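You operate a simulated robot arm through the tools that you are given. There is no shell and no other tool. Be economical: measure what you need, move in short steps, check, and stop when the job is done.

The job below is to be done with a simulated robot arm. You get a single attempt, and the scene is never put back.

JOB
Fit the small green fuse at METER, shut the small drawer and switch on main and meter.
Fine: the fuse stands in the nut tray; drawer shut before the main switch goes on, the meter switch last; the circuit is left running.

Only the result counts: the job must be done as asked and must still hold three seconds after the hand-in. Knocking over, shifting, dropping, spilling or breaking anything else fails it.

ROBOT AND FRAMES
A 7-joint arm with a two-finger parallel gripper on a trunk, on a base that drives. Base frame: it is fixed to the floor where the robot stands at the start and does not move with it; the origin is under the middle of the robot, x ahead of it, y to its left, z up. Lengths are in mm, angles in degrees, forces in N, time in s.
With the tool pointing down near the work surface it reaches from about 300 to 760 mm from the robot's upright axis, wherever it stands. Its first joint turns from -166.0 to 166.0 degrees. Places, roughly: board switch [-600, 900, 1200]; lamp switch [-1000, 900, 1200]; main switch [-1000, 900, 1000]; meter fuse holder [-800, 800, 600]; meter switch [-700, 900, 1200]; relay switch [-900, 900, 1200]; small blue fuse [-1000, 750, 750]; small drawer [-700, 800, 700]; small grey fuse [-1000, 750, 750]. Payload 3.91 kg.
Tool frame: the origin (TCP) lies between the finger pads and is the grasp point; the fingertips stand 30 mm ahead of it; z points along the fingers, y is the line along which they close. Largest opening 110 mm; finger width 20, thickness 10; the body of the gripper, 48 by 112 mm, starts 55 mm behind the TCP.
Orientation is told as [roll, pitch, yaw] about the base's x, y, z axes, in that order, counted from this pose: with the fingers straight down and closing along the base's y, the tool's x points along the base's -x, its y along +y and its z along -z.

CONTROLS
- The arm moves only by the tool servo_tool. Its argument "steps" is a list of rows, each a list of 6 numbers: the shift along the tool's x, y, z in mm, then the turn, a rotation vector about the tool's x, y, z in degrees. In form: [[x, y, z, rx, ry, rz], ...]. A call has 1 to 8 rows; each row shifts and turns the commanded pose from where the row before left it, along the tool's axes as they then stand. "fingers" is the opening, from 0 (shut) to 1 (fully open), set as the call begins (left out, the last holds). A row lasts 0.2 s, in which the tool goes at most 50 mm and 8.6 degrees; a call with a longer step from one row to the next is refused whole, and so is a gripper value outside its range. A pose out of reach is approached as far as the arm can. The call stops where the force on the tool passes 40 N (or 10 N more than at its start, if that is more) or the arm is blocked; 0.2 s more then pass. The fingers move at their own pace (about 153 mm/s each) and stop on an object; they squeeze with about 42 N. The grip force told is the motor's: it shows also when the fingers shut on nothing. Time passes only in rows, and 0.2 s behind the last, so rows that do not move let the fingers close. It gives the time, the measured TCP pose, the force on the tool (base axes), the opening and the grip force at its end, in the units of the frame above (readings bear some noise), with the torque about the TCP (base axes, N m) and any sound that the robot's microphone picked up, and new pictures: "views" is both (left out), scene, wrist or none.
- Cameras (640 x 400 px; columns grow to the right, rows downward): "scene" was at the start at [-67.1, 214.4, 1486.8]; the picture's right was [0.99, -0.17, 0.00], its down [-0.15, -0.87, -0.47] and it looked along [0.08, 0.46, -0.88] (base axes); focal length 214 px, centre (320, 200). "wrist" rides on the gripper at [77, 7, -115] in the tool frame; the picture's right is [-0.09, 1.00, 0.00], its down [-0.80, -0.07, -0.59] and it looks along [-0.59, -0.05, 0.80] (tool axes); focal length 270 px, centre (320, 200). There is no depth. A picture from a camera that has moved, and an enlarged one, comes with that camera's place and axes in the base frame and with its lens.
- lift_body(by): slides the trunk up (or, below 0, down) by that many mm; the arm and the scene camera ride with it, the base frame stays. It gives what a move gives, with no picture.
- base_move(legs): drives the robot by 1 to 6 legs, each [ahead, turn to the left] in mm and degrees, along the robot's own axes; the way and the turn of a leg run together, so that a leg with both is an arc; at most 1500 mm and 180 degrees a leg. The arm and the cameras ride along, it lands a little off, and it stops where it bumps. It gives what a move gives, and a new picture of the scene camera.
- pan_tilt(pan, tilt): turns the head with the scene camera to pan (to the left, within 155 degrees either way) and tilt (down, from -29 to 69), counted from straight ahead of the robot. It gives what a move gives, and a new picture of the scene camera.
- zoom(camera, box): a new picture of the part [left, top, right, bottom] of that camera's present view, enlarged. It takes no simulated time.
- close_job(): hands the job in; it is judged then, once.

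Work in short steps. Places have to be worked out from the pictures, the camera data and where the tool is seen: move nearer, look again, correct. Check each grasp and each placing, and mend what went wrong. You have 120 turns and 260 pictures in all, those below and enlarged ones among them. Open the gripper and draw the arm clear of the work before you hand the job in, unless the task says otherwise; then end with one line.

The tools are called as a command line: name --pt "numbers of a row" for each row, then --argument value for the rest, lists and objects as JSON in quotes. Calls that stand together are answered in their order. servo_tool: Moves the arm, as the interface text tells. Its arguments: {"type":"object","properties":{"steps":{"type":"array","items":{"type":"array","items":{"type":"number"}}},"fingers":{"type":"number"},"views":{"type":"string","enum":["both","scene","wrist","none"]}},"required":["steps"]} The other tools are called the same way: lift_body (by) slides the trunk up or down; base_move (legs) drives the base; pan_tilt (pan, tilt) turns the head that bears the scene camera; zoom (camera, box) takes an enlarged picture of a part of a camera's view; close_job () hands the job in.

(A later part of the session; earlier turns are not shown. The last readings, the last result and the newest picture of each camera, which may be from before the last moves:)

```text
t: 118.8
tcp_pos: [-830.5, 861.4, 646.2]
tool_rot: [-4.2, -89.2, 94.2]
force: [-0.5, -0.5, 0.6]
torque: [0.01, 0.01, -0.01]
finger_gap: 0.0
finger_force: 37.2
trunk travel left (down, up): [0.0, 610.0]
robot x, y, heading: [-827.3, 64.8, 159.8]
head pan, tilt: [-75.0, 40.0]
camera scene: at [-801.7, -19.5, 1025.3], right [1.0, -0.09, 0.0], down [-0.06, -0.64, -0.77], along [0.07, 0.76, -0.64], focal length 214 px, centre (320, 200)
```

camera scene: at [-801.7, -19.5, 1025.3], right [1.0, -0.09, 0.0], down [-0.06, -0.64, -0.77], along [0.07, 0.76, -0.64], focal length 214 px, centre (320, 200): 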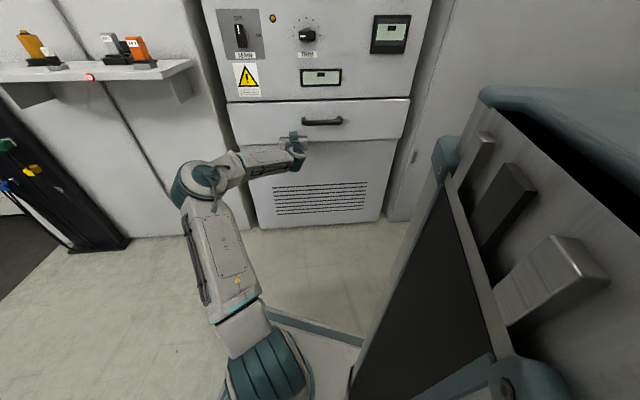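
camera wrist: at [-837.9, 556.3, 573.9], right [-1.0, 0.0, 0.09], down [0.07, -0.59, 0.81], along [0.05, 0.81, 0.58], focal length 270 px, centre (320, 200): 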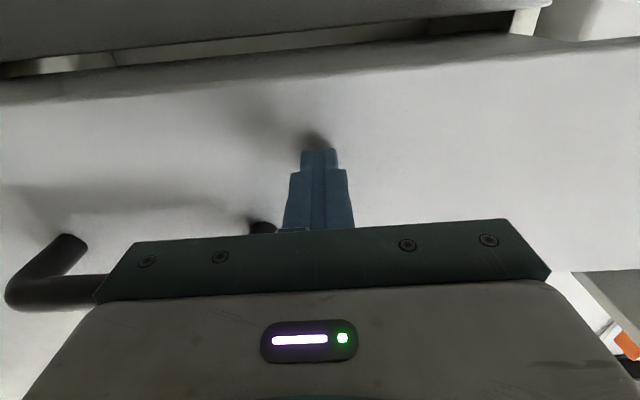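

The drawer looks nearly flush. I push gently until it resists.

servo_tool --pt "0 0 6 0 0 0" --pt "0 0 6 0 0 0" --pt "0 0 6 0 0 0" --pt "0 0 6 0 0 0" --views "none"

zoom --camera "scene" --box '[200, 60, 440, 220]'

```text
t: 119.8
tcp_pos: [-830.2, 886.7, 646.2]
tool_rot: [-6.7, -89.2, 96.8]
force: [0.7, -2.3, -2.2]
torque: [-0.01, -0.01, -0.02]
finger_gap: 0.0
finger_force: 38.1
trunk travel left (down, up): [0.0, 610.0]
robot x, y, heading: [-823.0, 59.7, 159.7]
head pan, tilt: [-75.0, 40.0]
```

```text
2.50 times, centred on (320, 140) of scene
camera zoom: at [-801.7, -19.4, 1025.3], right [1.0, -0.09, 0.0], down [-0.06, -0.64, -0.77], along [0.07, 0.76, -0.64], focal length 536 px, centre (320, 350)
```

zoom: 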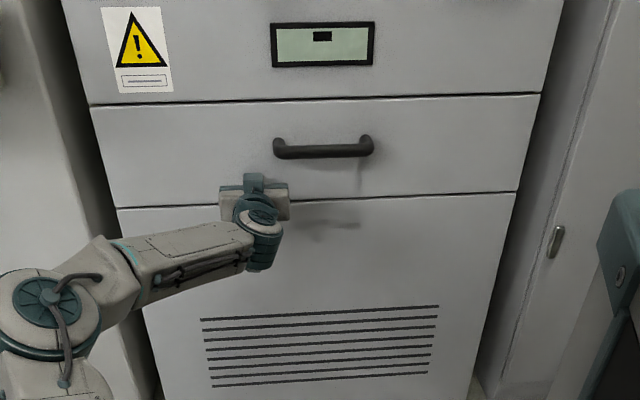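

Still very little resistance; I continue a few mm more.

servo_tool --pt "0 0 5 0 0 0" --pt "0 0 5 0 0 0" --pt "0 0 5 0 0 0" --pt "0 0 5 0 0 0" --views "none"

zoom --camera "scene" --box '[200, 60, 440, 220]'

```text
t: 120.2
tcp_pos: [-831.3, 886.3, 645.9]
tool_rot: [-5.2, -89.3, 95.2]
force: [-1.7, -24.0, 0.4]
torque: [0.24, -0.02, 0.09]
finger_gap: 0.0
finger_force: 38.1
trunk travel left (down, up): [0.0, 610.0]
robot x, y, heading: [-825.1, 64.2, 159.9]
head pan, tilt: [-75.0, 40.0]
stopped in row 1: the force on the tool passed its limit at 55 N (the readings are from after the stop); the commanded pose is now the measured one
```

```text
2.50 times, centred on (320, 140) of scene
camera zoom: at [-801.5, -21.0, 1025.3], right [1.0, -0.09, 0.0], down [-0.06, -0.64, -0.77], along [0.07, 0.76, -0.64], focal length 536 px, centre (320, 350)
```

zoom: 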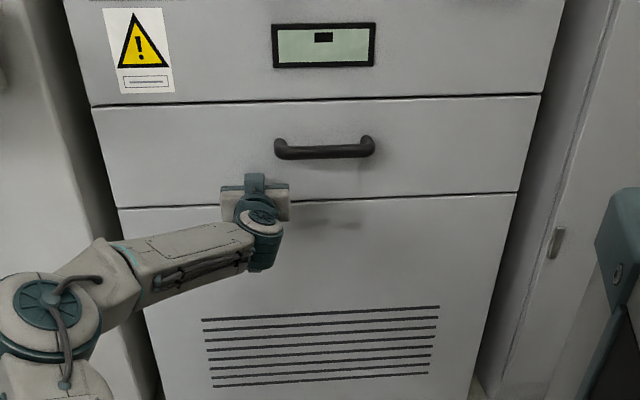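

Firm stop: the drawer is shut with its front at y ≈ 917. I withdraw and raise the trunk by 350 towards the main switch.

servo_tool --pt "0 0 -20 0 0 0" --pt "0 0 -45 0 0 0" --pt "0 0 -45 0 0 0" --pt "0 0 -45 0 0 0" --pt "0 0 -45 0 0 0" --views "none"

lift_body --by 340

pan_tilt --pan -75 --tilt 25

servo_tool --pt "0 0 0 0 0 0" --views "wrist"

```text
t: 121.4
tcp_pos: [-831.8, 687.2, 647.7]
tool_rot: [0.2, -89.0, 89.8]
force: [-0.1, -0.3, 0.5]
torque: [0.03, 0.01, -0.01]
finger_gap: 0.0
finger_force: 38.2
trunk travel left (down, up): [0.0, 610.0]
robot x, y, heading: [-827.3, 61.4, 159.8]
head pan, tilt: [-75.0, 40.0]
```

```text
t: 124.7
tcp_pos: [-830.5, 687.3, 988.1]
tool_rot: [-2.7, -89.1, 92.8]
force: [-0.3, 0.4, 0.2]
torque: [-0.02, -0.01, -0.01]
finger_gap: 0.1
finger_force: 37.6
trunk travel left (down, up): [-340.0, 270.0]
robot x, y, heading: [-830.5, 60.7, 160.0]
head pan, tilt: [-75.0, 40.0]
```

```text
t: 125.5
tcp_pos: [-830.0, 688.4, 987.2]
tool_rot: [-2.8, -89.1, 92.9]
force: [0.2, -0.5, 0.2]
torque: [-0.02, -0.02, 0.01]
finger_gap: 0.0
finger_force: 37.5
trunk travel left (down, up): [-340.0, 270.0]
robot x, y, heading: [-828.5, 60.9, 159.9]
head pan, tilt: [-75.0, 25.0]
camera scene: at [-800.9, -12.5, 1388.6], right [1.0, -0.09, 0.0], down [-0.04, -0.42, -0.91], along [0.08, 0.9, -0.42], focal length 214 px, centre (320, 200)
```

scene: 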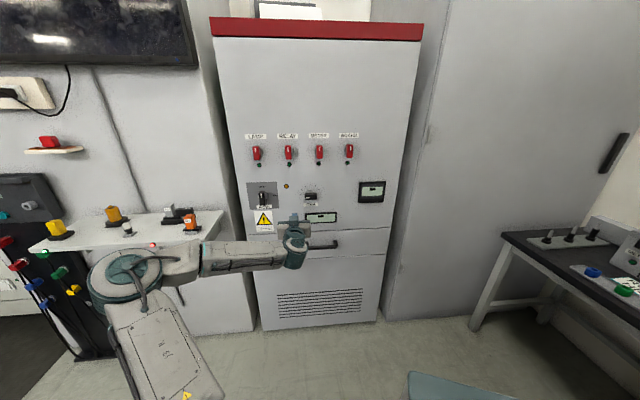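

```text
t: 125.9
tcp_pos: [-829.6, 687.2, 987.6]
tool_rot: [-2.6, -89.0, 92.7]
force: [-0.4, 0.3, 1.1]
torque: [0.01, 0.0, 0.01]
finger_gap: 0.0
finger_force: 37.8
trunk travel left (down, up): [-340.0, 270.0]
robot x, y, heading: [-827.5, 60.4, 159.9]
head pan, tilt: [-75.0, 25.0]
camera wrist: at [-838.6, 571.5, 913.8], right [-1.0, 0.0, 0.09], down [0.07, -0.58, 0.81], along [0.05, 0.81, 0.58], focal length 270 px, centre (320, 200)
```

wrist: 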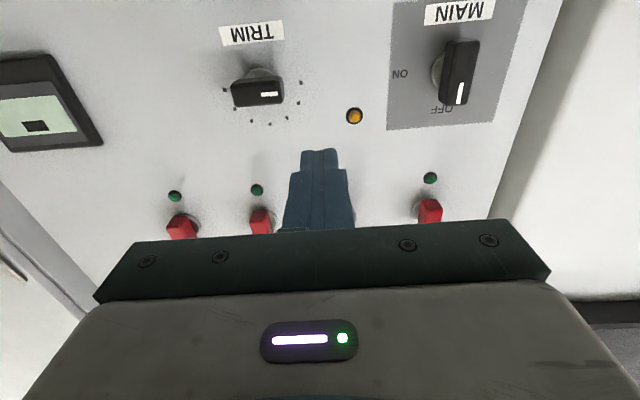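

Main switch: vertical black bar (mark up = OFF, ON to the right), centre ≈ (-982, y front ~885, z ≈ 990). I'll move in front of it with the fingers opening.

servo_tool --pt "0 38 10 0 0 0" --pt "0 38 10 0 0 0" --pt "0 38 10 0 0 0" --pt "0 38 10 0 0 0" --fingers 0.5

```text
t: 126.9
tcp_pos: [-908.4, 763.4, 1023.1]
tool_rot: [-1.5, -88.6, 92.0]
force: [-0.1, -0.4, 0.1]
torque: [-0.01, -0.04, 0.0]
finger_gap: 55.1
finger_force: 0.1
out of reach, approached as far as the arm can: row 1, 2, 3, 4
trunk travel left (down, up): [-340.0, 270.0]
robot x, y, heading: [-829.9, 62.6, 159.7]
head pan, tilt: [-75.0, 25.0]
camera scene: at [-800.8, -12.6, 1388.7], right [1.0, -0.09, 0.0], down [-0.04, -0.42, -0.91], along [0.08, 0.9, -0.42], focal length 214 px, centre (320, 200)
camera wrist: at [-914.8, 646.2, 950.2], right [-1.0, -0.01, 0.09], down [0.07, -0.57, 0.82], along [0.05, 0.82, 0.57], focal length 270 px, centre (320, 200)
```

scene: 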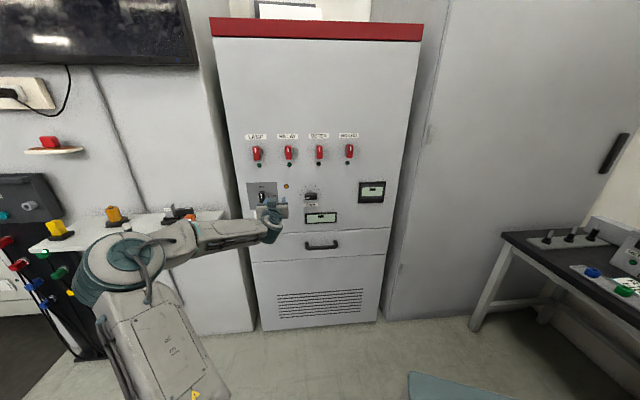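
wrist: 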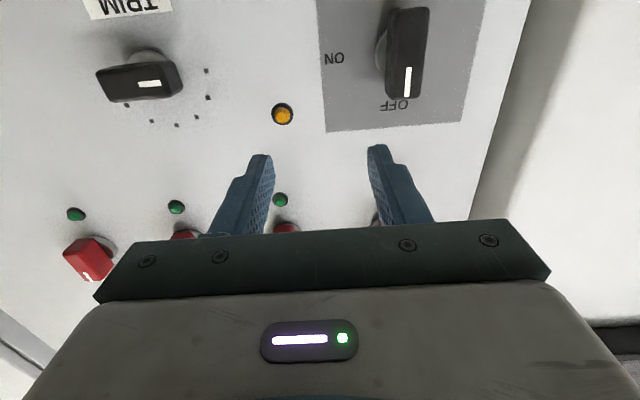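

The arm runs short of x = −982 here. I'll pull back 60 mm and drive the base 90 mm ahead (mostly −x) to bring the main switch in reach.

servo_tool --pt "0 0 -30 0 0 0" --pt "0 0 -40 0 0 0" --views "none"

base_move --legs '[[95, 0]]'

servo_tool --pt "0 0 0 0 0 0" --views "wrist"

```text
t: 127.5
tcp_pos: [-878.4, 707.9, 1033.3]
tool_rot: [-4.3, -89.0, 94.7]
force: [-0.2, 0.1, -0.1]
torque: [0.03, 0.01, 0.01]
finger_gap: 54.7
finger_force: 0.0
out of reach, approached as far as the arm can: row 1, 2
trunk travel left (down, up): [-340.0, 270.0]
robot x, y, heading: [-827.7, 62.0, 159.9]
head pan, tilt: [-75.0, 25.0]
```

```text
t: 128.6
tcp_pos: [-967.1, 741.5, 1032.9]
tool_rot: [-2.1, -88.9, 92.5]
force: [-0.2, -0.2, 0.0]
torque: [0.01, 0.01, 0.02]
finger_gap: 54.8
finger_force: 0.0
trunk travel left (down, up): [-340.0, 270.0]
robot x, y, heading: [-916.1, 93.5, 159.6]
head pan, tilt: [-75.0, 25.0]
camera scene: at [-889.8, 20.2, 1388.7], right [1.0, -0.09, 0.0], down [-0.04, -0.42, -0.91], along [0.08, 0.9, -0.42], focal length 214 px, centre (320, 200)
```

scene: 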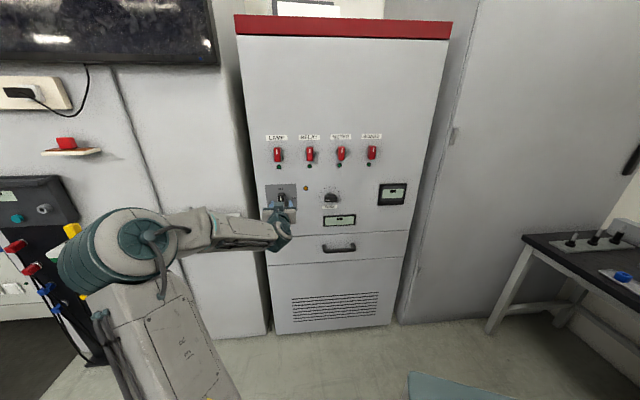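

```text
t: 129.0
tcp_pos: [-967.2, 741.6, 1032.2]
tool_rot: [-3.3, -89.0, 93.9]
force: [-0.7, -0.2, 0.5]
torque: [0.02, 0.0, 0.02]
finger_gap: 54.8
finger_force: 0.0
trunk travel left (down, up): [-340.0, 270.0]
robot x, y, heading: [-914.8, 94.7, 159.8]
head pan, tilt: [-75.0, 25.0]
camera wrist: at [-973.9, 625.3, 959.2], right [-1.0, 0.0, 0.09], down [0.07, -0.58, 0.81], along [0.05, 0.82, 0.58], focal length 270 px, centre (320, 200)
```

wrist: 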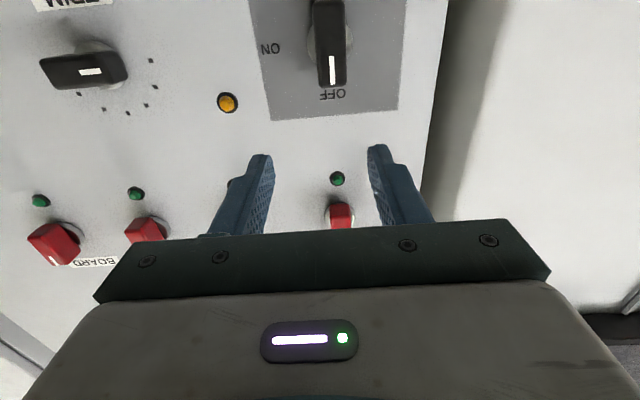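

Now the fingers face the main switch: handle ≈ (-980, 875, 985). I'll lower to its height.

servo_tool --pt "23 6 0 0 0 0" --pt "23 6 0 0 0 0" --views "wrist"

zoom --camera "scene" --box '[230, 120, 430, 260]'

```text
t: 129.6
tcp_pos: [-964.7, 744.9, 1012.1]
tool_rot: [-1.6, -88.6, 92.3]
force: [0.5, -0.5, -0.1]
torque: [0.03, 0.01, -0.05]
finger_gap: 55.0
finger_force: 0.1
out of reach, approached as far as the arm can: row 1, 2
trunk travel left (down, up): [-340.0, 270.0]
robot x, y, heading: [-918.7, 96.6, 159.8]
head pan, tilt: [-75.0, 25.0]
camera wrist: at [-972.2, 627.4, 939.7], right [-1.0, -0.01, 0.09], down [0.08, -0.57, 0.82], along [0.04, 0.82, 0.57], focal length 270 px, centre (320, 200)
```

wrist: 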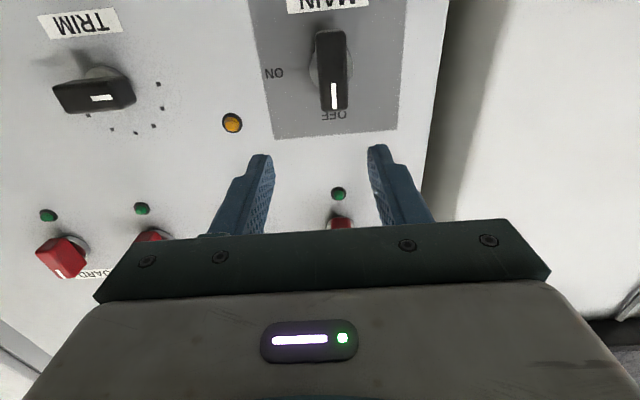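

```text
2.86 times, centred on (330, 190) of scene
camera zoom: at [-890.0, 20.6, 1388.7], right [1.0, -0.09, 0.0], down [-0.04, -0.42, -0.91], along [0.08, 0.9, -0.42], focal length 613 px, centre (291, 229)
```

zoom: 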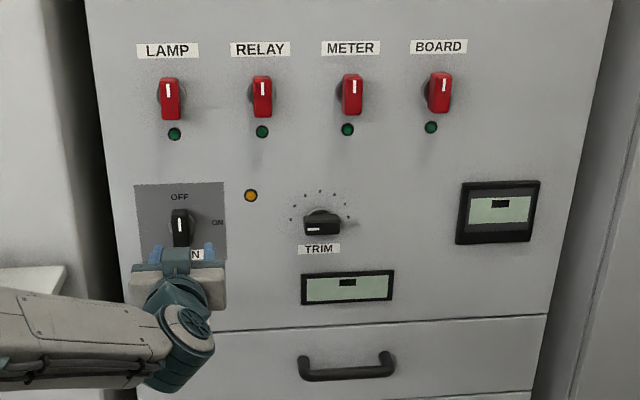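

The arm is again at its left-hand limit. I'll pull back a little, turn the base 9° left for slack, then bring the hand back right and re-square it.

servo_tool --pt "0 -20 -30 0 0 0" --pt "0 -20 -10 0 0 0" --views "none"

base_move --legs '[[0, 9]]'

servo_tool --pt "0 -20 0 4.5 0 0" --pt "0 -20 0 4.5 0 0" --views "wrist"

```text
t: 130.2
tcp_pos: [-924.5, 703.1, 1014.1]
tool_rot: [0.0, -88.8, 90.3]
force: [0.3, -1.3, 0.1]
torque: [-0.02, -0.02, -0.01]
finger_gap: 55.0
finger_force: 0.1
trunk travel left (down, up): [-340.0, 270.0]
robot x, y, heading: [-915.7, 98.2, 159.8]
head pan, tilt: [-75.0, 25.0]
```

```text
t: 131.3
tcp_pos: [-1020.2, 695.8, 1013.1]
tool_rot: [-2.7, -88.9, 102.0]
force: [1.2, -0.7, -0.2]
torque: [0.02, -0.02, 0.01]
finger_gap: 55.4
finger_force: 0.0
trunk travel left (down, up): [-340.0, 270.0]
robot x, y, heading: [-918.3, 99.8, 168.4]
head pan, tilt: [-75.0, 25.0]
camera scene: at [-878.4, 25.5, 1388.7], right [1.0, 0.07, 0.0], down [0.03, -0.42, -0.91], along [-0.06, 0.9, -0.42], focal length 214 px, centre (320, 200)
```

scene: 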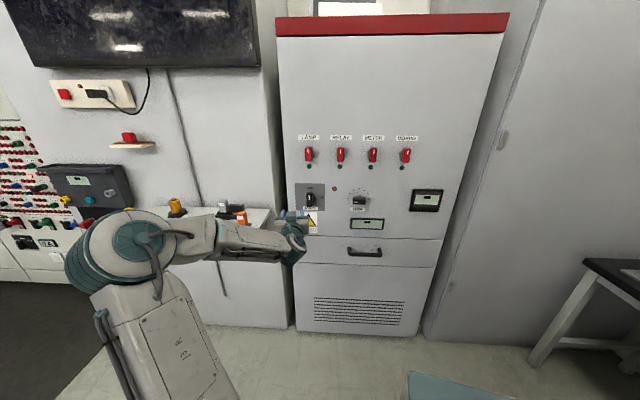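

```text
t: 131.9
tcp_pos: [-980.1, 701.1, 1013.8]
tool_rot: [-12.1, -88.7, 102.5]
force: [0.1, 0.2, -1.1]
torque: [0.01, 0.0, 0.0]
finger_gap: 54.7
finger_force: 0.1
trunk travel left (down, up): [-340.0, 270.0]
robot x, y, heading: [-914.8, 93.1, 168.4]
head pan, tilt: [-75.0, 25.0]
camera wrist: at [-986.7, 583.6, 940.9], right [-1.0, -0.01, 0.08], down [0.07, -0.58, 0.81], along [0.04, 0.82, 0.58], focal length 270 px, centre (320, 200)
```

wrist: 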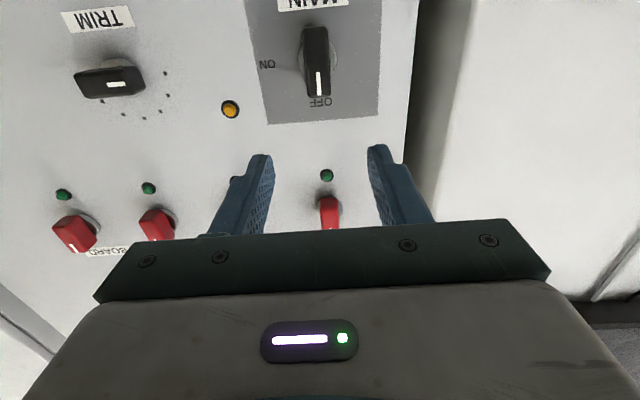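

Squared up at x −980. I'll lower to z ≈ 985 and advance to fingertips y ≈ 840.

servo_tool --pt "15 1 20 0 0 0" --pt "15 1 35 0 0 0" --pt "0 0 40 0 0 0" --pt "0 0 15 0 0 0" --views "wrist"

zoom --camera "scene" --box '[250, 120, 450, 260]'

```text
t: 132.9
tcp_pos: [-984.1, 809.5, 990.2]
tool_rot: [-7.2, -88.2, 97.3]
force: [0.7, 0.4, 0.1]
torque: [0.0, -0.02, 0.0]
finger_gap: 55.0
finger_force: 0.0
out of reach, approached as far as the arm can: row 2, 4
trunk travel left (down, up): [-340.0, 270.0]
robot x, y, heading: [-914.4, 95.1, 169.0]
head pan, tilt: [-75.0, 25.0]
camera wrist: at [-991.9, 691.5, 917.3], right [-1.0, 0.0, 0.08], down [0.07, -0.57, 0.82], along [0.05, 0.82, 0.57], focal length 270 px, centre (320, 200)
```

wrist: 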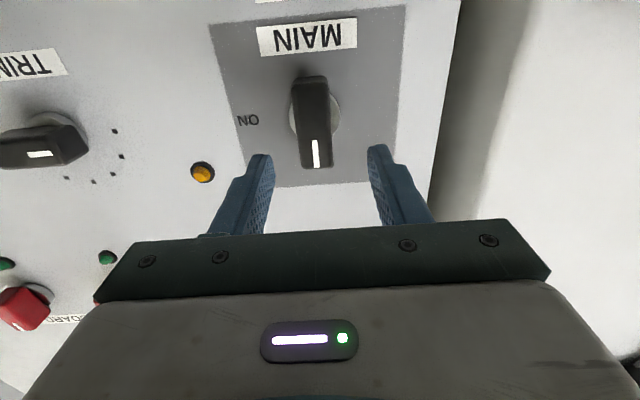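

```text
2.86 times, centred on (350, 190) of scene
camera zoom: at [-878.2, 25.4, 1388.6], right [1.0, 0.07, 0.0], down [0.03, -0.42, -0.91], along [-0.06, 0.9, -0.42], focal length 613 px, centre (234, 229)
```

zoom: 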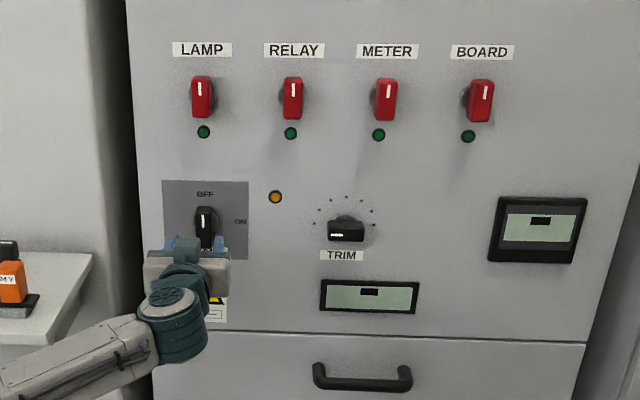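

Handle centre is ≈ (-982, 889 front, 987). I'll straddle it: advance ~68 mm so the tips reach y ≈ 907.

servo_tool --pt "0 -2 25 0 0 0" --pt "0 0 25 0 0 0" --pt "0 0 18 0 0 0" --views "wrist"

```text
t: 133.7
tcp_pos: [-984.2, 877.5, 989.7]
tool_rot: [-7.2, -88.3, 97.4]
force: [0.7, -0.6, 0.3]
torque: [-0.02, -0.01, 0.0]
finger_gap: 55.0
finger_force: 0.2
trunk travel left (down, up): [-340.0, 270.0]
robot x, y, heading: [-914.8, 93.0, 168.8]
head pan, tilt: [-75.0, 25.0]
camera wrist: at [-991.1, 760.2, 917.2], right [-1.0, 0.0, 0.08], down [0.07, -0.57, 0.82], along [0.05, 0.82, 0.57], focal length 270 px, centre (320, 200)
```

wrist: 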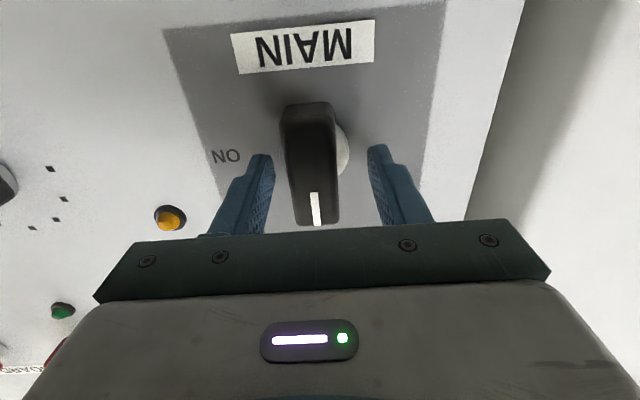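

The handle bar is between the fingers. Small centring, then close.

servo_tool --pt "4 -3 0 0 0 0" --pt "0 0 0 0 0 0" --views "none"

servo_tool --pt "0 0 0 0 0 0" --pt "0 0 0 0 0 0" --fingers 0.1 --views "wrist"

```text
t: 134.3
tcp_pos: [-980.3, 876.9, 988.9]
tool_rot: [-7.2, -88.2, 97.3]
force: [0.0, 0.4, 0.6]
torque: [0.04, 0.0, 0.01]
finger_gap: 54.7
finger_force: 0.0
out of reach, approached as far as the arm can: row 1
trunk travel left (down, up): [-340.0, 270.0]
robot x, y, heading: [-919.5, 92.0, 168.8]
head pan, tilt: [-75.0, 25.0]
```

```text
t: 134.9
tcp_pos: [-980.8, 876.8, 988.3]
tool_rot: [-7.1, -88.3, 97.1]
force: [1.3, 1.3, 0.2]
torque: [0.13, -0.02, -0.04]
finger_gap: 41.6
finger_force: 44.7
trunk travel left (down, up): [-340.0, 270.0]
robot x, y, heading: [-916.5, 94.0, 168.7]
head pan, tilt: [-75.0, 25.0]
camera wrist: at [-988.0, 760.1, 916.7], right [-1.0, 0.0, 0.08], down [0.07, -0.57, 0.82], along [0.05, 0.82, 0.57], focal length 270 px, centre (320, 200)
```

wrist: 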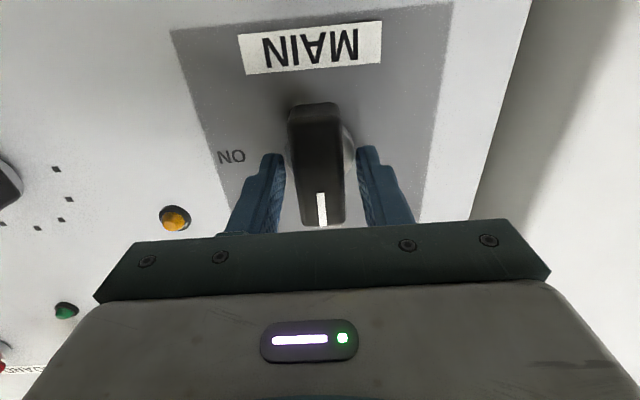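

The gap of 41.6 mm means the tips closed on the round base disc. I'll open, back off 10 mm and close again on the bar only.

servo_tool --pt "0 0 0 0 0 0" --pt "0 0 -10 0 0 0" --pt "0 0 0 0 0 0" --fingers 0.5 --views "none"

servo_tool --pt "0 0 0 0 0 0" --pt "0 0 0 0 0 0" --fingers 0.1 --views "wrist"

```text
t: 135.7
tcp_pos: [-981.6, 867.4, 989.9]
tool_rot: [-8.0, -88.3, 98.2]
force: [-1.1, -0.3, 0.2]
torque: [0.03, 0.0, 0.0]
finger_gap: 54.9
finger_force: 0.0
trunk travel left (down, up): [-340.0, 270.0]
robot x, y, heading: [-920.4, 97.2, 168.9]
head pan, tilt: [-75.0, 25.0]
```

```text
t: 136.3
tcp_pos: [-980.8, 867.4, 990.5]
tool_rot: [-7.2, -88.3, 97.2]
force: [1.9, -0.2, -0.4]
torque: [0.27, -0.01, 0.5]
finger_gap: 25.8
finger_force: 45.2
trunk travel left (down, up): [-340.0, 270.0]
robot x, y, heading: [-914.6, 95.2, 168.6]
head pan, tilt: [-75.0, 25.0]
camera wrist: at [-987.9, 750.0, 917.9], right [-1.0, 0.0, 0.08], down [0.07, -0.57, 0.82], along [0.05, 0.82, 0.57], focal length 270 px, centre (320, 200)
```

wrist: 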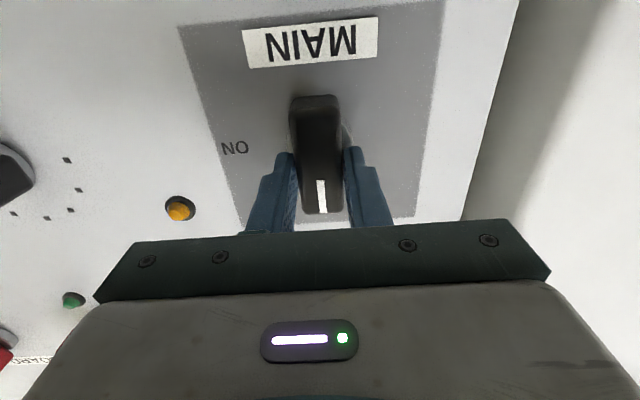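

Gripped on the bar (25.8 mm). Now I turn clockwise (towards ON on the right) in steps, compensating the small offset of the grip from the axis.

servo_tool --pt "0 -0.7 0 0 0 7.5" --pt "0 -0.7 0 0 0 7.5" --pt "0 -0.7 0 0 0 7.5" --pt "0 -0.7 0 0 0 7.5" --views "wrist"

```text
t: 136.8
tcp_pos: [-980.5, 866.8, 990.8]
tool_rot: [81.9, -79.6, 6.4]
force: [12.2, 19.0, 0.9]
torque: [0.55, -0.08, 0.51]
finger_gap: 26.6
finger_force: 45.3
out of reach, approached as far as the arm can: row 1
trunk travel left (down, up): [-340.0, 270.0]
robot x, y, heading: [-916.2, 93.4, 167.5]
head pan, tilt: [-75.0, 25.0]
stopped in row 2: the force on the tool passed its limit at 43 N (the readings are from after the stop); the commanded pose is now the measured one
camera wrist: at [-1005.0, 750.7, 919.6], right [-0.96, 0.03, 0.26], down [0.2, -0.58, 0.79], along [0.18, 0.81, 0.55], focal length 270 px, centre (320, 200)
```

wrist: 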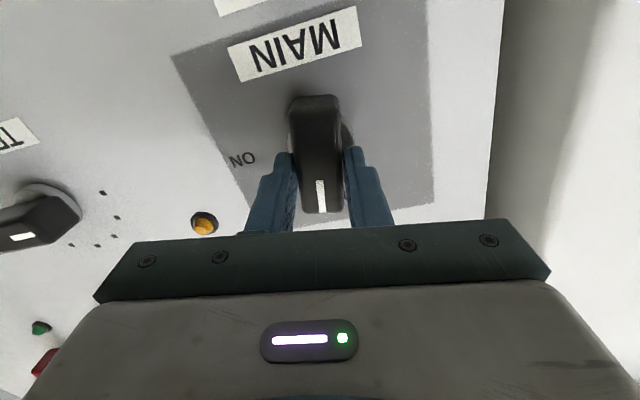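

The bar turned ~10° but the arm hit its limit (first joint near its stop, elbow out left). I'll release, retreat, and turn the base a further 25° left to get room.

servo_tool --pt "0 0 0 0 0 0" --pt "0 0 0 0 0 0" --pt "0 0 -25 0 0 0" --pt "0 0 -35 0 0 0" --pt "0 -10 -35 0 0 0" --pt "0 -15 -40 0 0 0" --pt "0 -15 -40 0 0 0" --fingers 0.5 --views "wrist"

```text
t: 138.4
tcp_pos: [-949.3, 688.8, 988.9]
tool_rot: [82.5, -79.7, 6.1]
force: [0.7, 0.4, -0.3]
torque: [0.0, 0.02, -0.01]
finger_gap: 55.0
finger_force: 0.0
trunk travel left (down, up): [-340.0, 270.0]
robot x, y, heading: [-915.3, 94.0, 168.1]
head pan, tilt: [-75.0, 25.0]
camera wrist: at [-973.0, 572.6, 918.3], right [-0.96, 0.03, 0.26], down [0.2, -0.58, 0.79], along [0.17, 0.81, 0.55], focal length 270 px, centre (320, 200)
```

wrist: 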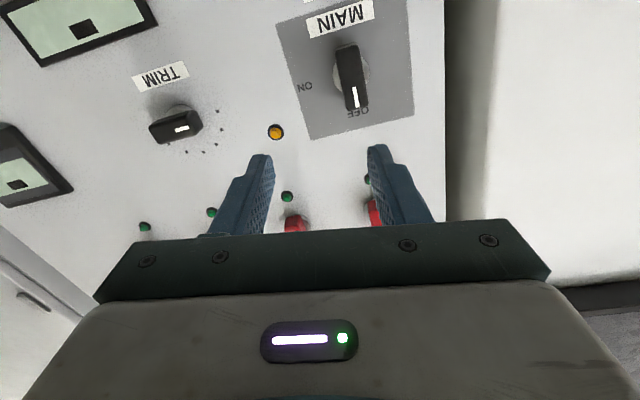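

The handle sprang back to OFF, undamaged. I'll retract a bit more and turn the base 25° left.

servo_tool --pt "0 0 -40 0 0 -5" --pt "0 0 -40 0 0 -4.5" --views "none"

base_move --legs '[[0, 25]]'

```text
t: 139.0
tcp_pos: [-947.3, 608.8, 990.9]
tool_rot: [27.0, -88.4, 61.8]
force: [0.9, -0.2, -0.2]
torque: [0.0, 0.01, -0.01]
finger_gap: 55.0
finger_force: 0.0
trunk travel left (down, up): [-340.0, 270.0]
robot x, y, heading: [-914.8, 97.0, 167.8]
head pan, tilt: [-75.0, 25.0]
```

```text
t: 140.7
tcp_pos: [-1160.9, 549.8, 991.3]
tool_rot: [29.2, -88.4, 84.3]
force: [0.2, -0.5, 0.4]
torque: [-0.01, -0.05, 0.02]
finger_gap: 55.0
finger_force: 0.1
trunk travel left (down, up): [-340.0, 270.0]
robot x, y, heading: [-913.4, 98.0, -167.1]
head pan, tilt: [-75.0, 25.0]
camera scene: at [-852.7, 47.5, 1388.7], right [0.89, 0.46, 0.0], down [0.2, -0.37, -0.91], along [-0.42, 0.8, -0.42], focal length 214 px, centre (320, 200)
```

scene: 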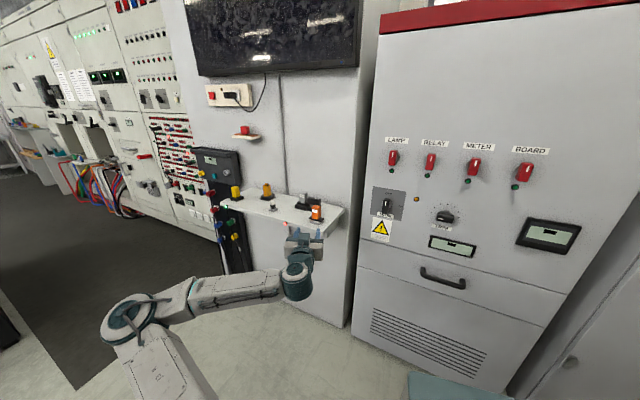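

Now I re-square the tool (25° about its x) and slide right to x ≈ −982.

servo_tool --pt "0 0 0 8.4 0 0" --pt "0 0 0 8.4 0 0" --pt "0 0 0 8.2 0 0" --pt "0 -45 0 0 0 0" --pt "0 -45 0 0 0 0" --pt "0 -45 0 0 0 0" --pt "0 -43 0 0 0 0"

```text
t: 142.3
tcp_pos: [-926.8, 594.7, 1004.5]
tool_rot: [4.7, -88.3, 83.9]
force: [-0.1, 0.4, -0.1]
torque: [-0.02, -0.01, -0.05]
finger_gap: 55.3
finger_force: 0.1
out of reach, approached as far as the arm can: row 1, 2, 3
trunk travel left (down, up): [-340.0, 270.0]
robot x, y, heading: [-917.4, 94.9, -167.5]
head pan, tilt: [-75.0, 25.0]
camera scene: at [-852.8, 47.5, 1388.7], right [0.89, 0.46, 0.0], down [0.2, -0.37, -0.91], along [-0.42, 0.8, -0.42], focal length 214 px, centre (320, 200)
camera wrist: at [-938.9, 478.5, 930.9], right [-1.0, 0.03, 0.09], down [0.06, -0.57, 0.82], along [0.07, 0.82, 0.57], focal length 270 px, centre (320, 200)
```

scene: 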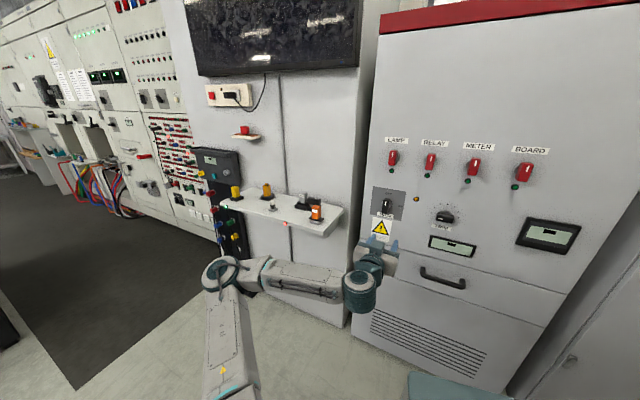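
wrist: 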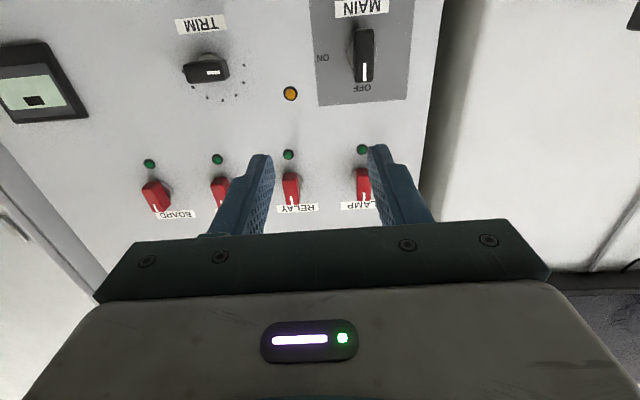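

Good. Now I correct the small yaw/pitch error and approach the main switch to TCP ≈ (-982, 810, 988).

servo_tool --pt "3 11 43 -1.3 -1.5 0" --pt "3 11 43 0 0 0" --pt "3 11 43 0 0 0" --pt "3 11 43 0 0 0" --pt "3 11 43 0 0 0" --views "wrist"

```text
t: 143.5
tcp_pos: [-984.0, 808.8, 1002.2]
tool_rot: [11.9, -89.3, 77.8]
force: [0.4, -0.4, 0.5]
torque: [0.01, -0.01, 0.05]
finger_gap: 54.8
finger_force: 0.0
out of reach, approached as far as the arm can: row 3, 4, 5
trunk travel left (down, up): [-340.0, 270.0]
robot x, y, heading: [-912.5, 96.5, -167.4]
head pan, tilt: [-75.0, 25.0]
camera wrist: at [-993.1, 693.0, 927.9], right [-1.0, 0.01, 0.09], down [0.07, -0.59, 0.81], along [0.06, 0.81, 0.58], focal length 270 px, centre (320, 200)
```

wrist: 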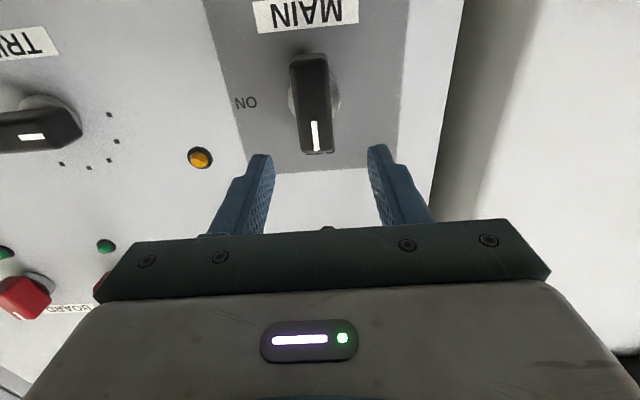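

The arm won't go lower here, so I'll drop the trunk by 110 mm and raise the arm instead, for slack.

lift_body --by -110

servo_tool --pt "-32 0 0 0 0 0" --pt "-32 0 0 0 0 0" --pt "-32 -1 0 0 0 0" --views "wrist"

```text
t: 144.9
tcp_pos: [-984.2, 809.1, 891.3]
tool_rot: [11.0, -89.4, 78.8]
force: [-0.5, -0.7, 1.1]
torque: [0.03, -0.02, 0.01]
finger_gap: 55.0
finger_force: 0.0
trunk travel left (down, up): [-230.0, 380.0]
robot x, y, heading: [-918.6, 96.4, -167.5]
head pan, tilt: [-75.0, 25.0]
```

```text
t: 145.7
tcp_pos: [-983.5, 809.5, 988.5]
tool_rot: [12.2, -89.3, 77.5]
force: [-0.4, 0.7, -0.2]
torque: [0.01, 0.01, -0.02]
finger_gap: 54.8
finger_force: 0.1
trunk travel left (down, up): [-230.0, 380.0]
robot x, y, heading: [-918.1, 95.6, -167.5]
head pan, tilt: [-75.0, 25.0]
camera wrist: at [-992.7, 693.1, 914.0], right [-1.0, 0.01, 0.09], down [0.07, -0.58, 0.81], along [0.06, 0.81, 0.58], focal length 270 px, centre (320, 200)
```

wrist: 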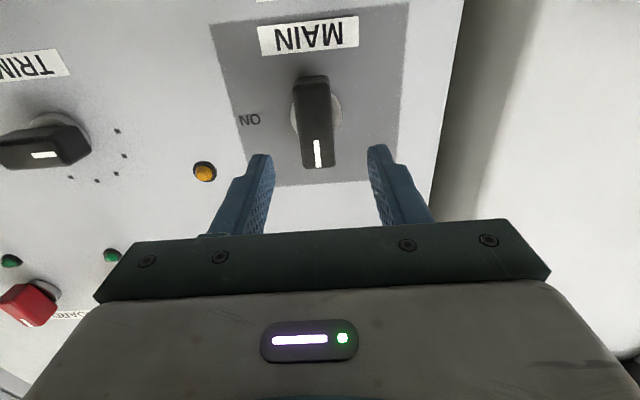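

Free of limits now. I'll advance to grip depth (TCP y ≈ 867) and close on the bar.

servo_tool --pt "4 -2 20 0 0 0" --pt "0 0 20 0 0 0" --pt "0 0 18 0 0 0" --views "none"

servo_tool --pt "0 0 0 0 0 0" --pt "0 0 0 0 0 0" --fingers 0.1 --views "wrist"

```text
t: 146.5
tcp_pos: [-980.9, 868.0, 982.6]
tool_rot: [13.0, -89.3, 76.6]
force: [-1.4, 0.2, 0.5]
torque: [-0.02, -0.02, -0.01]
finger_gap: 54.9
finger_force: 0.1
trunk travel left (down, up): [-230.0, 380.0]
robot x, y, heading: [-914.9, 98.3, -167.5]
head pan, tilt: [-75.0, 25.0]
```

```text
t: 147.1
tcp_pos: [-982.4, 868.0, 983.3]
tool_rot: [13.2, -89.3, 76.6]
force: [2.5, 2.8, 0.3]
torque: [0.27, -0.03, 0.95]
finger_gap: 25.7
finger_force: 45.4
trunk travel left (down, up): [-230.0, 380.0]
robot x, y, heading: [-915.8, 97.3, -167.4]
head pan, tilt: [-75.0, 25.0]
camera wrist: at [-989.4, 752.3, 909.2], right [-1.0, 0.01, 0.09], down [0.07, -0.58, 0.81], along [0.06, 0.81, 0.58], focal length 270 px, centre (320, 200)
```

wrist: 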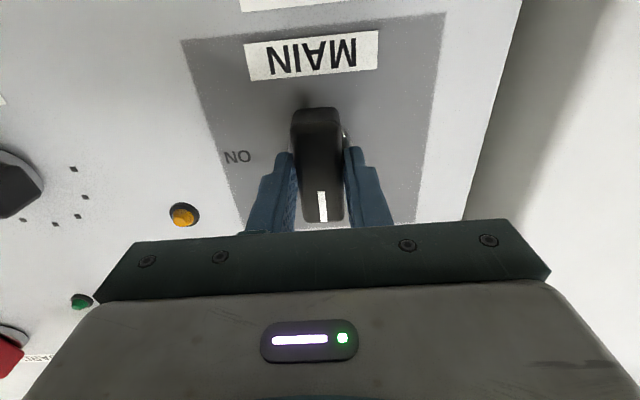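

Gripped (25.7 mm). I turn clockwise again in small steps.

servo_tool --pt "0 -0.5 0 0 0 6" --pt "0 -0.5 0 0 0 6" --pt "0 -0.5 0 0 0 6" --pt "0 -0.5 0 0 0 6" --views "wrist"

```text
t: 148.1
tcp_pos: [-980.8, 868.4, 984.9]
tool_rot: [88.4, -65.9, 1.3]
force: [-5.5, 17.5, 15.2]
torque: [-0.2, -0.01, 1.42]
finger_gap: 26.0
finger_force: 44.9
trunk travel left (down, up): [-230.0, 380.0]
robot x, y, heading: [-918.6, 94.5, -167.6]
head pan, tilt: [-75.0, 25.0]
camera wrist: at [-1020.4, 752.5, 918.7], right [-0.87, 0.01, 0.49], down [0.39, -0.59, 0.71], along [0.29, 0.81, 0.51], focal length 270 px, centre (320, 200)
```

wrist: 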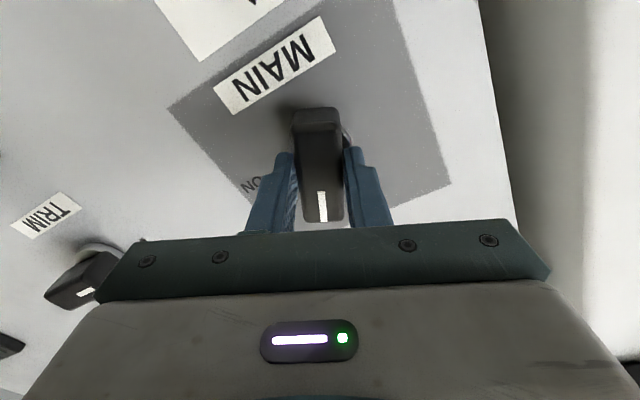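

The bar follows (24° so far); some side load. I add a small relief shift and continue.

servo_tool --pt "-1 0.5 1 0 0 5" --pt "-0.5 0 0.5 0 0 6" --pt "0 0 0 0 0 6" --pt "0 0 0 0 0 6" --views "wrist"

```text
t: 149.1
tcp_pos: [-980.9, 868.9, 984.7]
tool_rot: [88.8, -42.9, 0.6]
force: [-13.4, -19.7, -6.8]
torque: [-0.13, 0.0, 1.69]
finger_gap: 26.4
finger_force: 44.9
trunk travel left (down, up): [-230.0, 380.0]
robot x, y, heading: [-915.5, 93.5, -167.4]
head pan, tilt: [-75.0, 25.0]
camera wrist: at [-1044.2, 752.7, 939.4], right [-0.61, 0.01, 0.79], down [0.63, -0.59, 0.5], along [0.47, 0.81, 0.35], focal length 270 px, centre (320, 200)
```

wrist: 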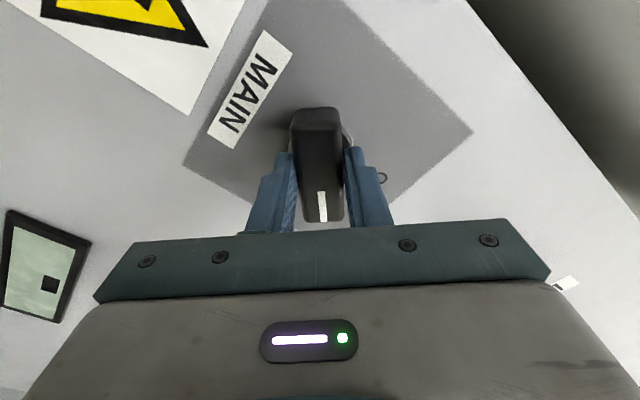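

47° reached. Slight relief again and continue.

servo_tool --pt "0.8 0.5 -0.8 0 0 5" --pt "0 0 0 0 0 6" --pt "0 0 0 0 0 6" --pt "0 0 0 0 0 6" --views "wrist"

```text
t: 150.1
tcp_pos: [-982.3, 868.4, 984.5]
tool_rot: [89.4, -19.8, 0.2]
force: [-12.4, -3.7, -2.6]
torque: [0.44, -0.01, 1.84]
finger_gap: 25.7
finger_force: 45.1
trunk travel left (down, up): [-230.0, 380.0]
robot x, y, heading: [-916.7, 96.3, -167.2]
head pan, tilt: [-75.0, 25.0]
camera wrist: at [-1058.2, 753.3, 967.4], right [-0.26, 0.01, 0.97], down [0.78, -0.59, 0.21], along [0.58, 0.8, 0.14], focal length 270 px, centre (320, 200)
```

wrist: 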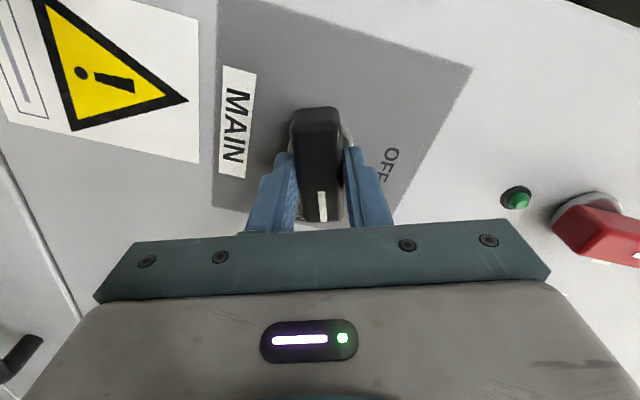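

70° now. I continue for the final 20°, listening for any click.

servo_tool --pt "0.5 0 0 0 0 6" --pt "0 0 0 0 0 6" --pt "0 0 0 0 0 6" --pt "0 0 0 0 0 2" --views "both"

```text
t: 151.1
tcp_pos: [-982.7, 867.9, 985.1]
tool_rot: [89.4, 0.1, -0.2]
force: [-12.5, 5.6, 7.5]
torque: [1.06, -0.02, 1.42]
finger_gap: 26.0
finger_force: 45.3
trunk travel left (down, up): [-230.0, 380.0]
robot x, y, heading: [-916.8, 91.9, -167.3]
head pan, tilt: [-75.0, 25.0]
camera scene: at [-854.0, 47.7, 1278.8], right [0.89, 0.47, 0.0], down [0.2, -0.37, -0.91], along [-0.42, 0.8, -0.42], focal length 214 px, centre (320, 200)
camera wrist: at [-1060.6, 753.6, 994.5], right [0.09, 0.01, 1.0], down [0.8, -0.6, -0.07], along [0.59, 0.8, -0.06], focal length 270 px, centre (320, 200)
```

scene: 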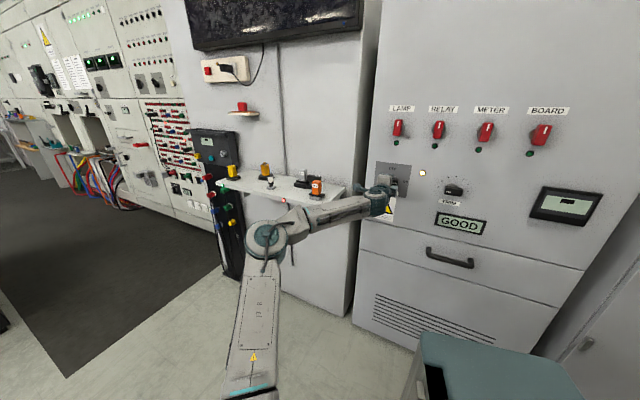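
wrist: 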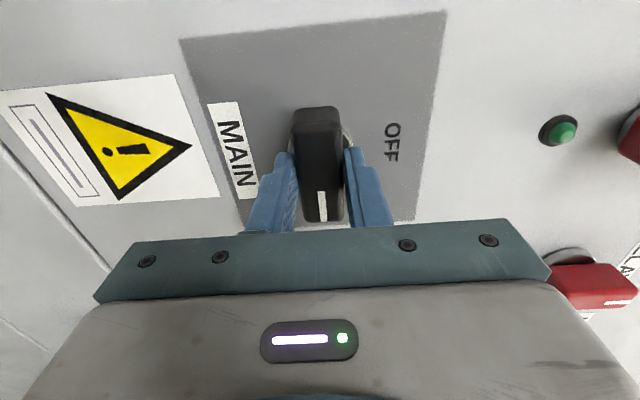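

The display reads "GOOD" and the amber lamp is lit: main is on. I release and back off.

servo_tool --pt "0 0 0 0 0 0" --pt "0 0 0 0 0 0" --pt "0 0 -30 0 0 0" --pt "0 0 -40 0 0 0" --pt "0 0 -40 0 0 0" --pt "0 0 -40 0 0 0" --fingers 0.5 --views "both"

zoom --camera "scene" --box '[360, 90, 620, 270]'

```text
t: 152.5
tcp_pos: [-982.3, 718.4, 987.6]
tool_rot: [89.3, 0.1, -0.3]
force: [-0.1, 0.2, -0.1]
torque: [0.0, -0.02, 0.01]
finger_gap: 55.0
finger_force: 0.0
trunk travel left (down, up): [-230.0, 380.0]
robot x, y, heading: [-913.2, 95.7, -167.4]
head pan, tilt: [-75.0, 25.0]
camera scene: at [-852.6, 48.0, 1278.7], right [0.89, 0.46, 0.0], down [0.2, -0.37, -0.91], along [-0.42, 0.8, -0.42], focal length 214 px, centre (320, 200)
camera wrist: at [-1060.6, 602.9, 996.3], right [0.09, 0.01, 1.0], down [0.8, -0.6, -0.06], along [0.6, 0.8, -0.06], focal length 270 px, centre (320, 200)
```

scene: 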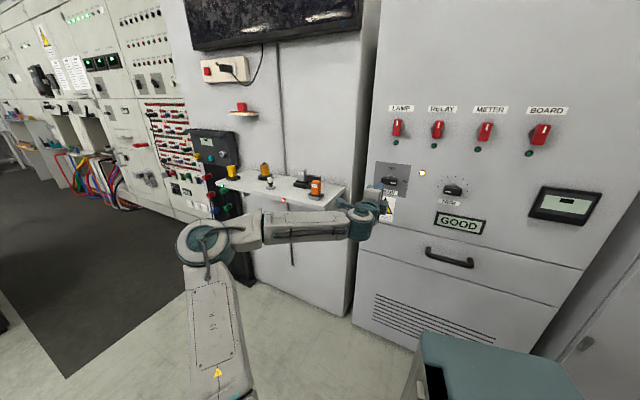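
wrist: 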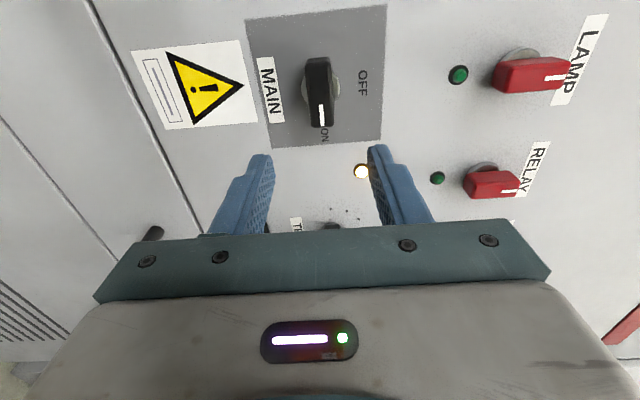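

```text
2.22 times, centred on (490, 180) of scene
camera zoom: at [-852.6, 48.0, 1278.7], right [0.89, 0.46, 0.0], down [0.2, -0.37, -0.91], along [-0.42, 0.8, -0.42], focal length 477 px, centre (-58, 244)
```

zoom: 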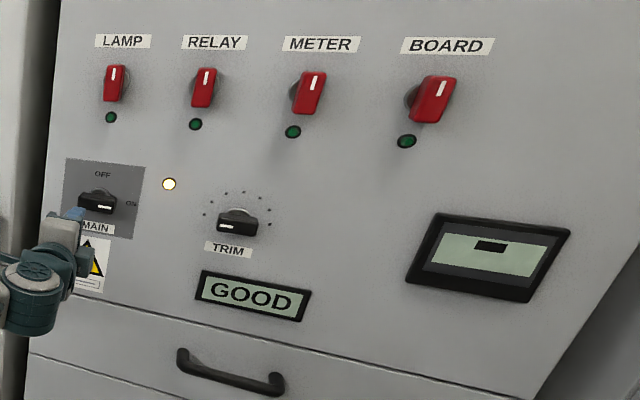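

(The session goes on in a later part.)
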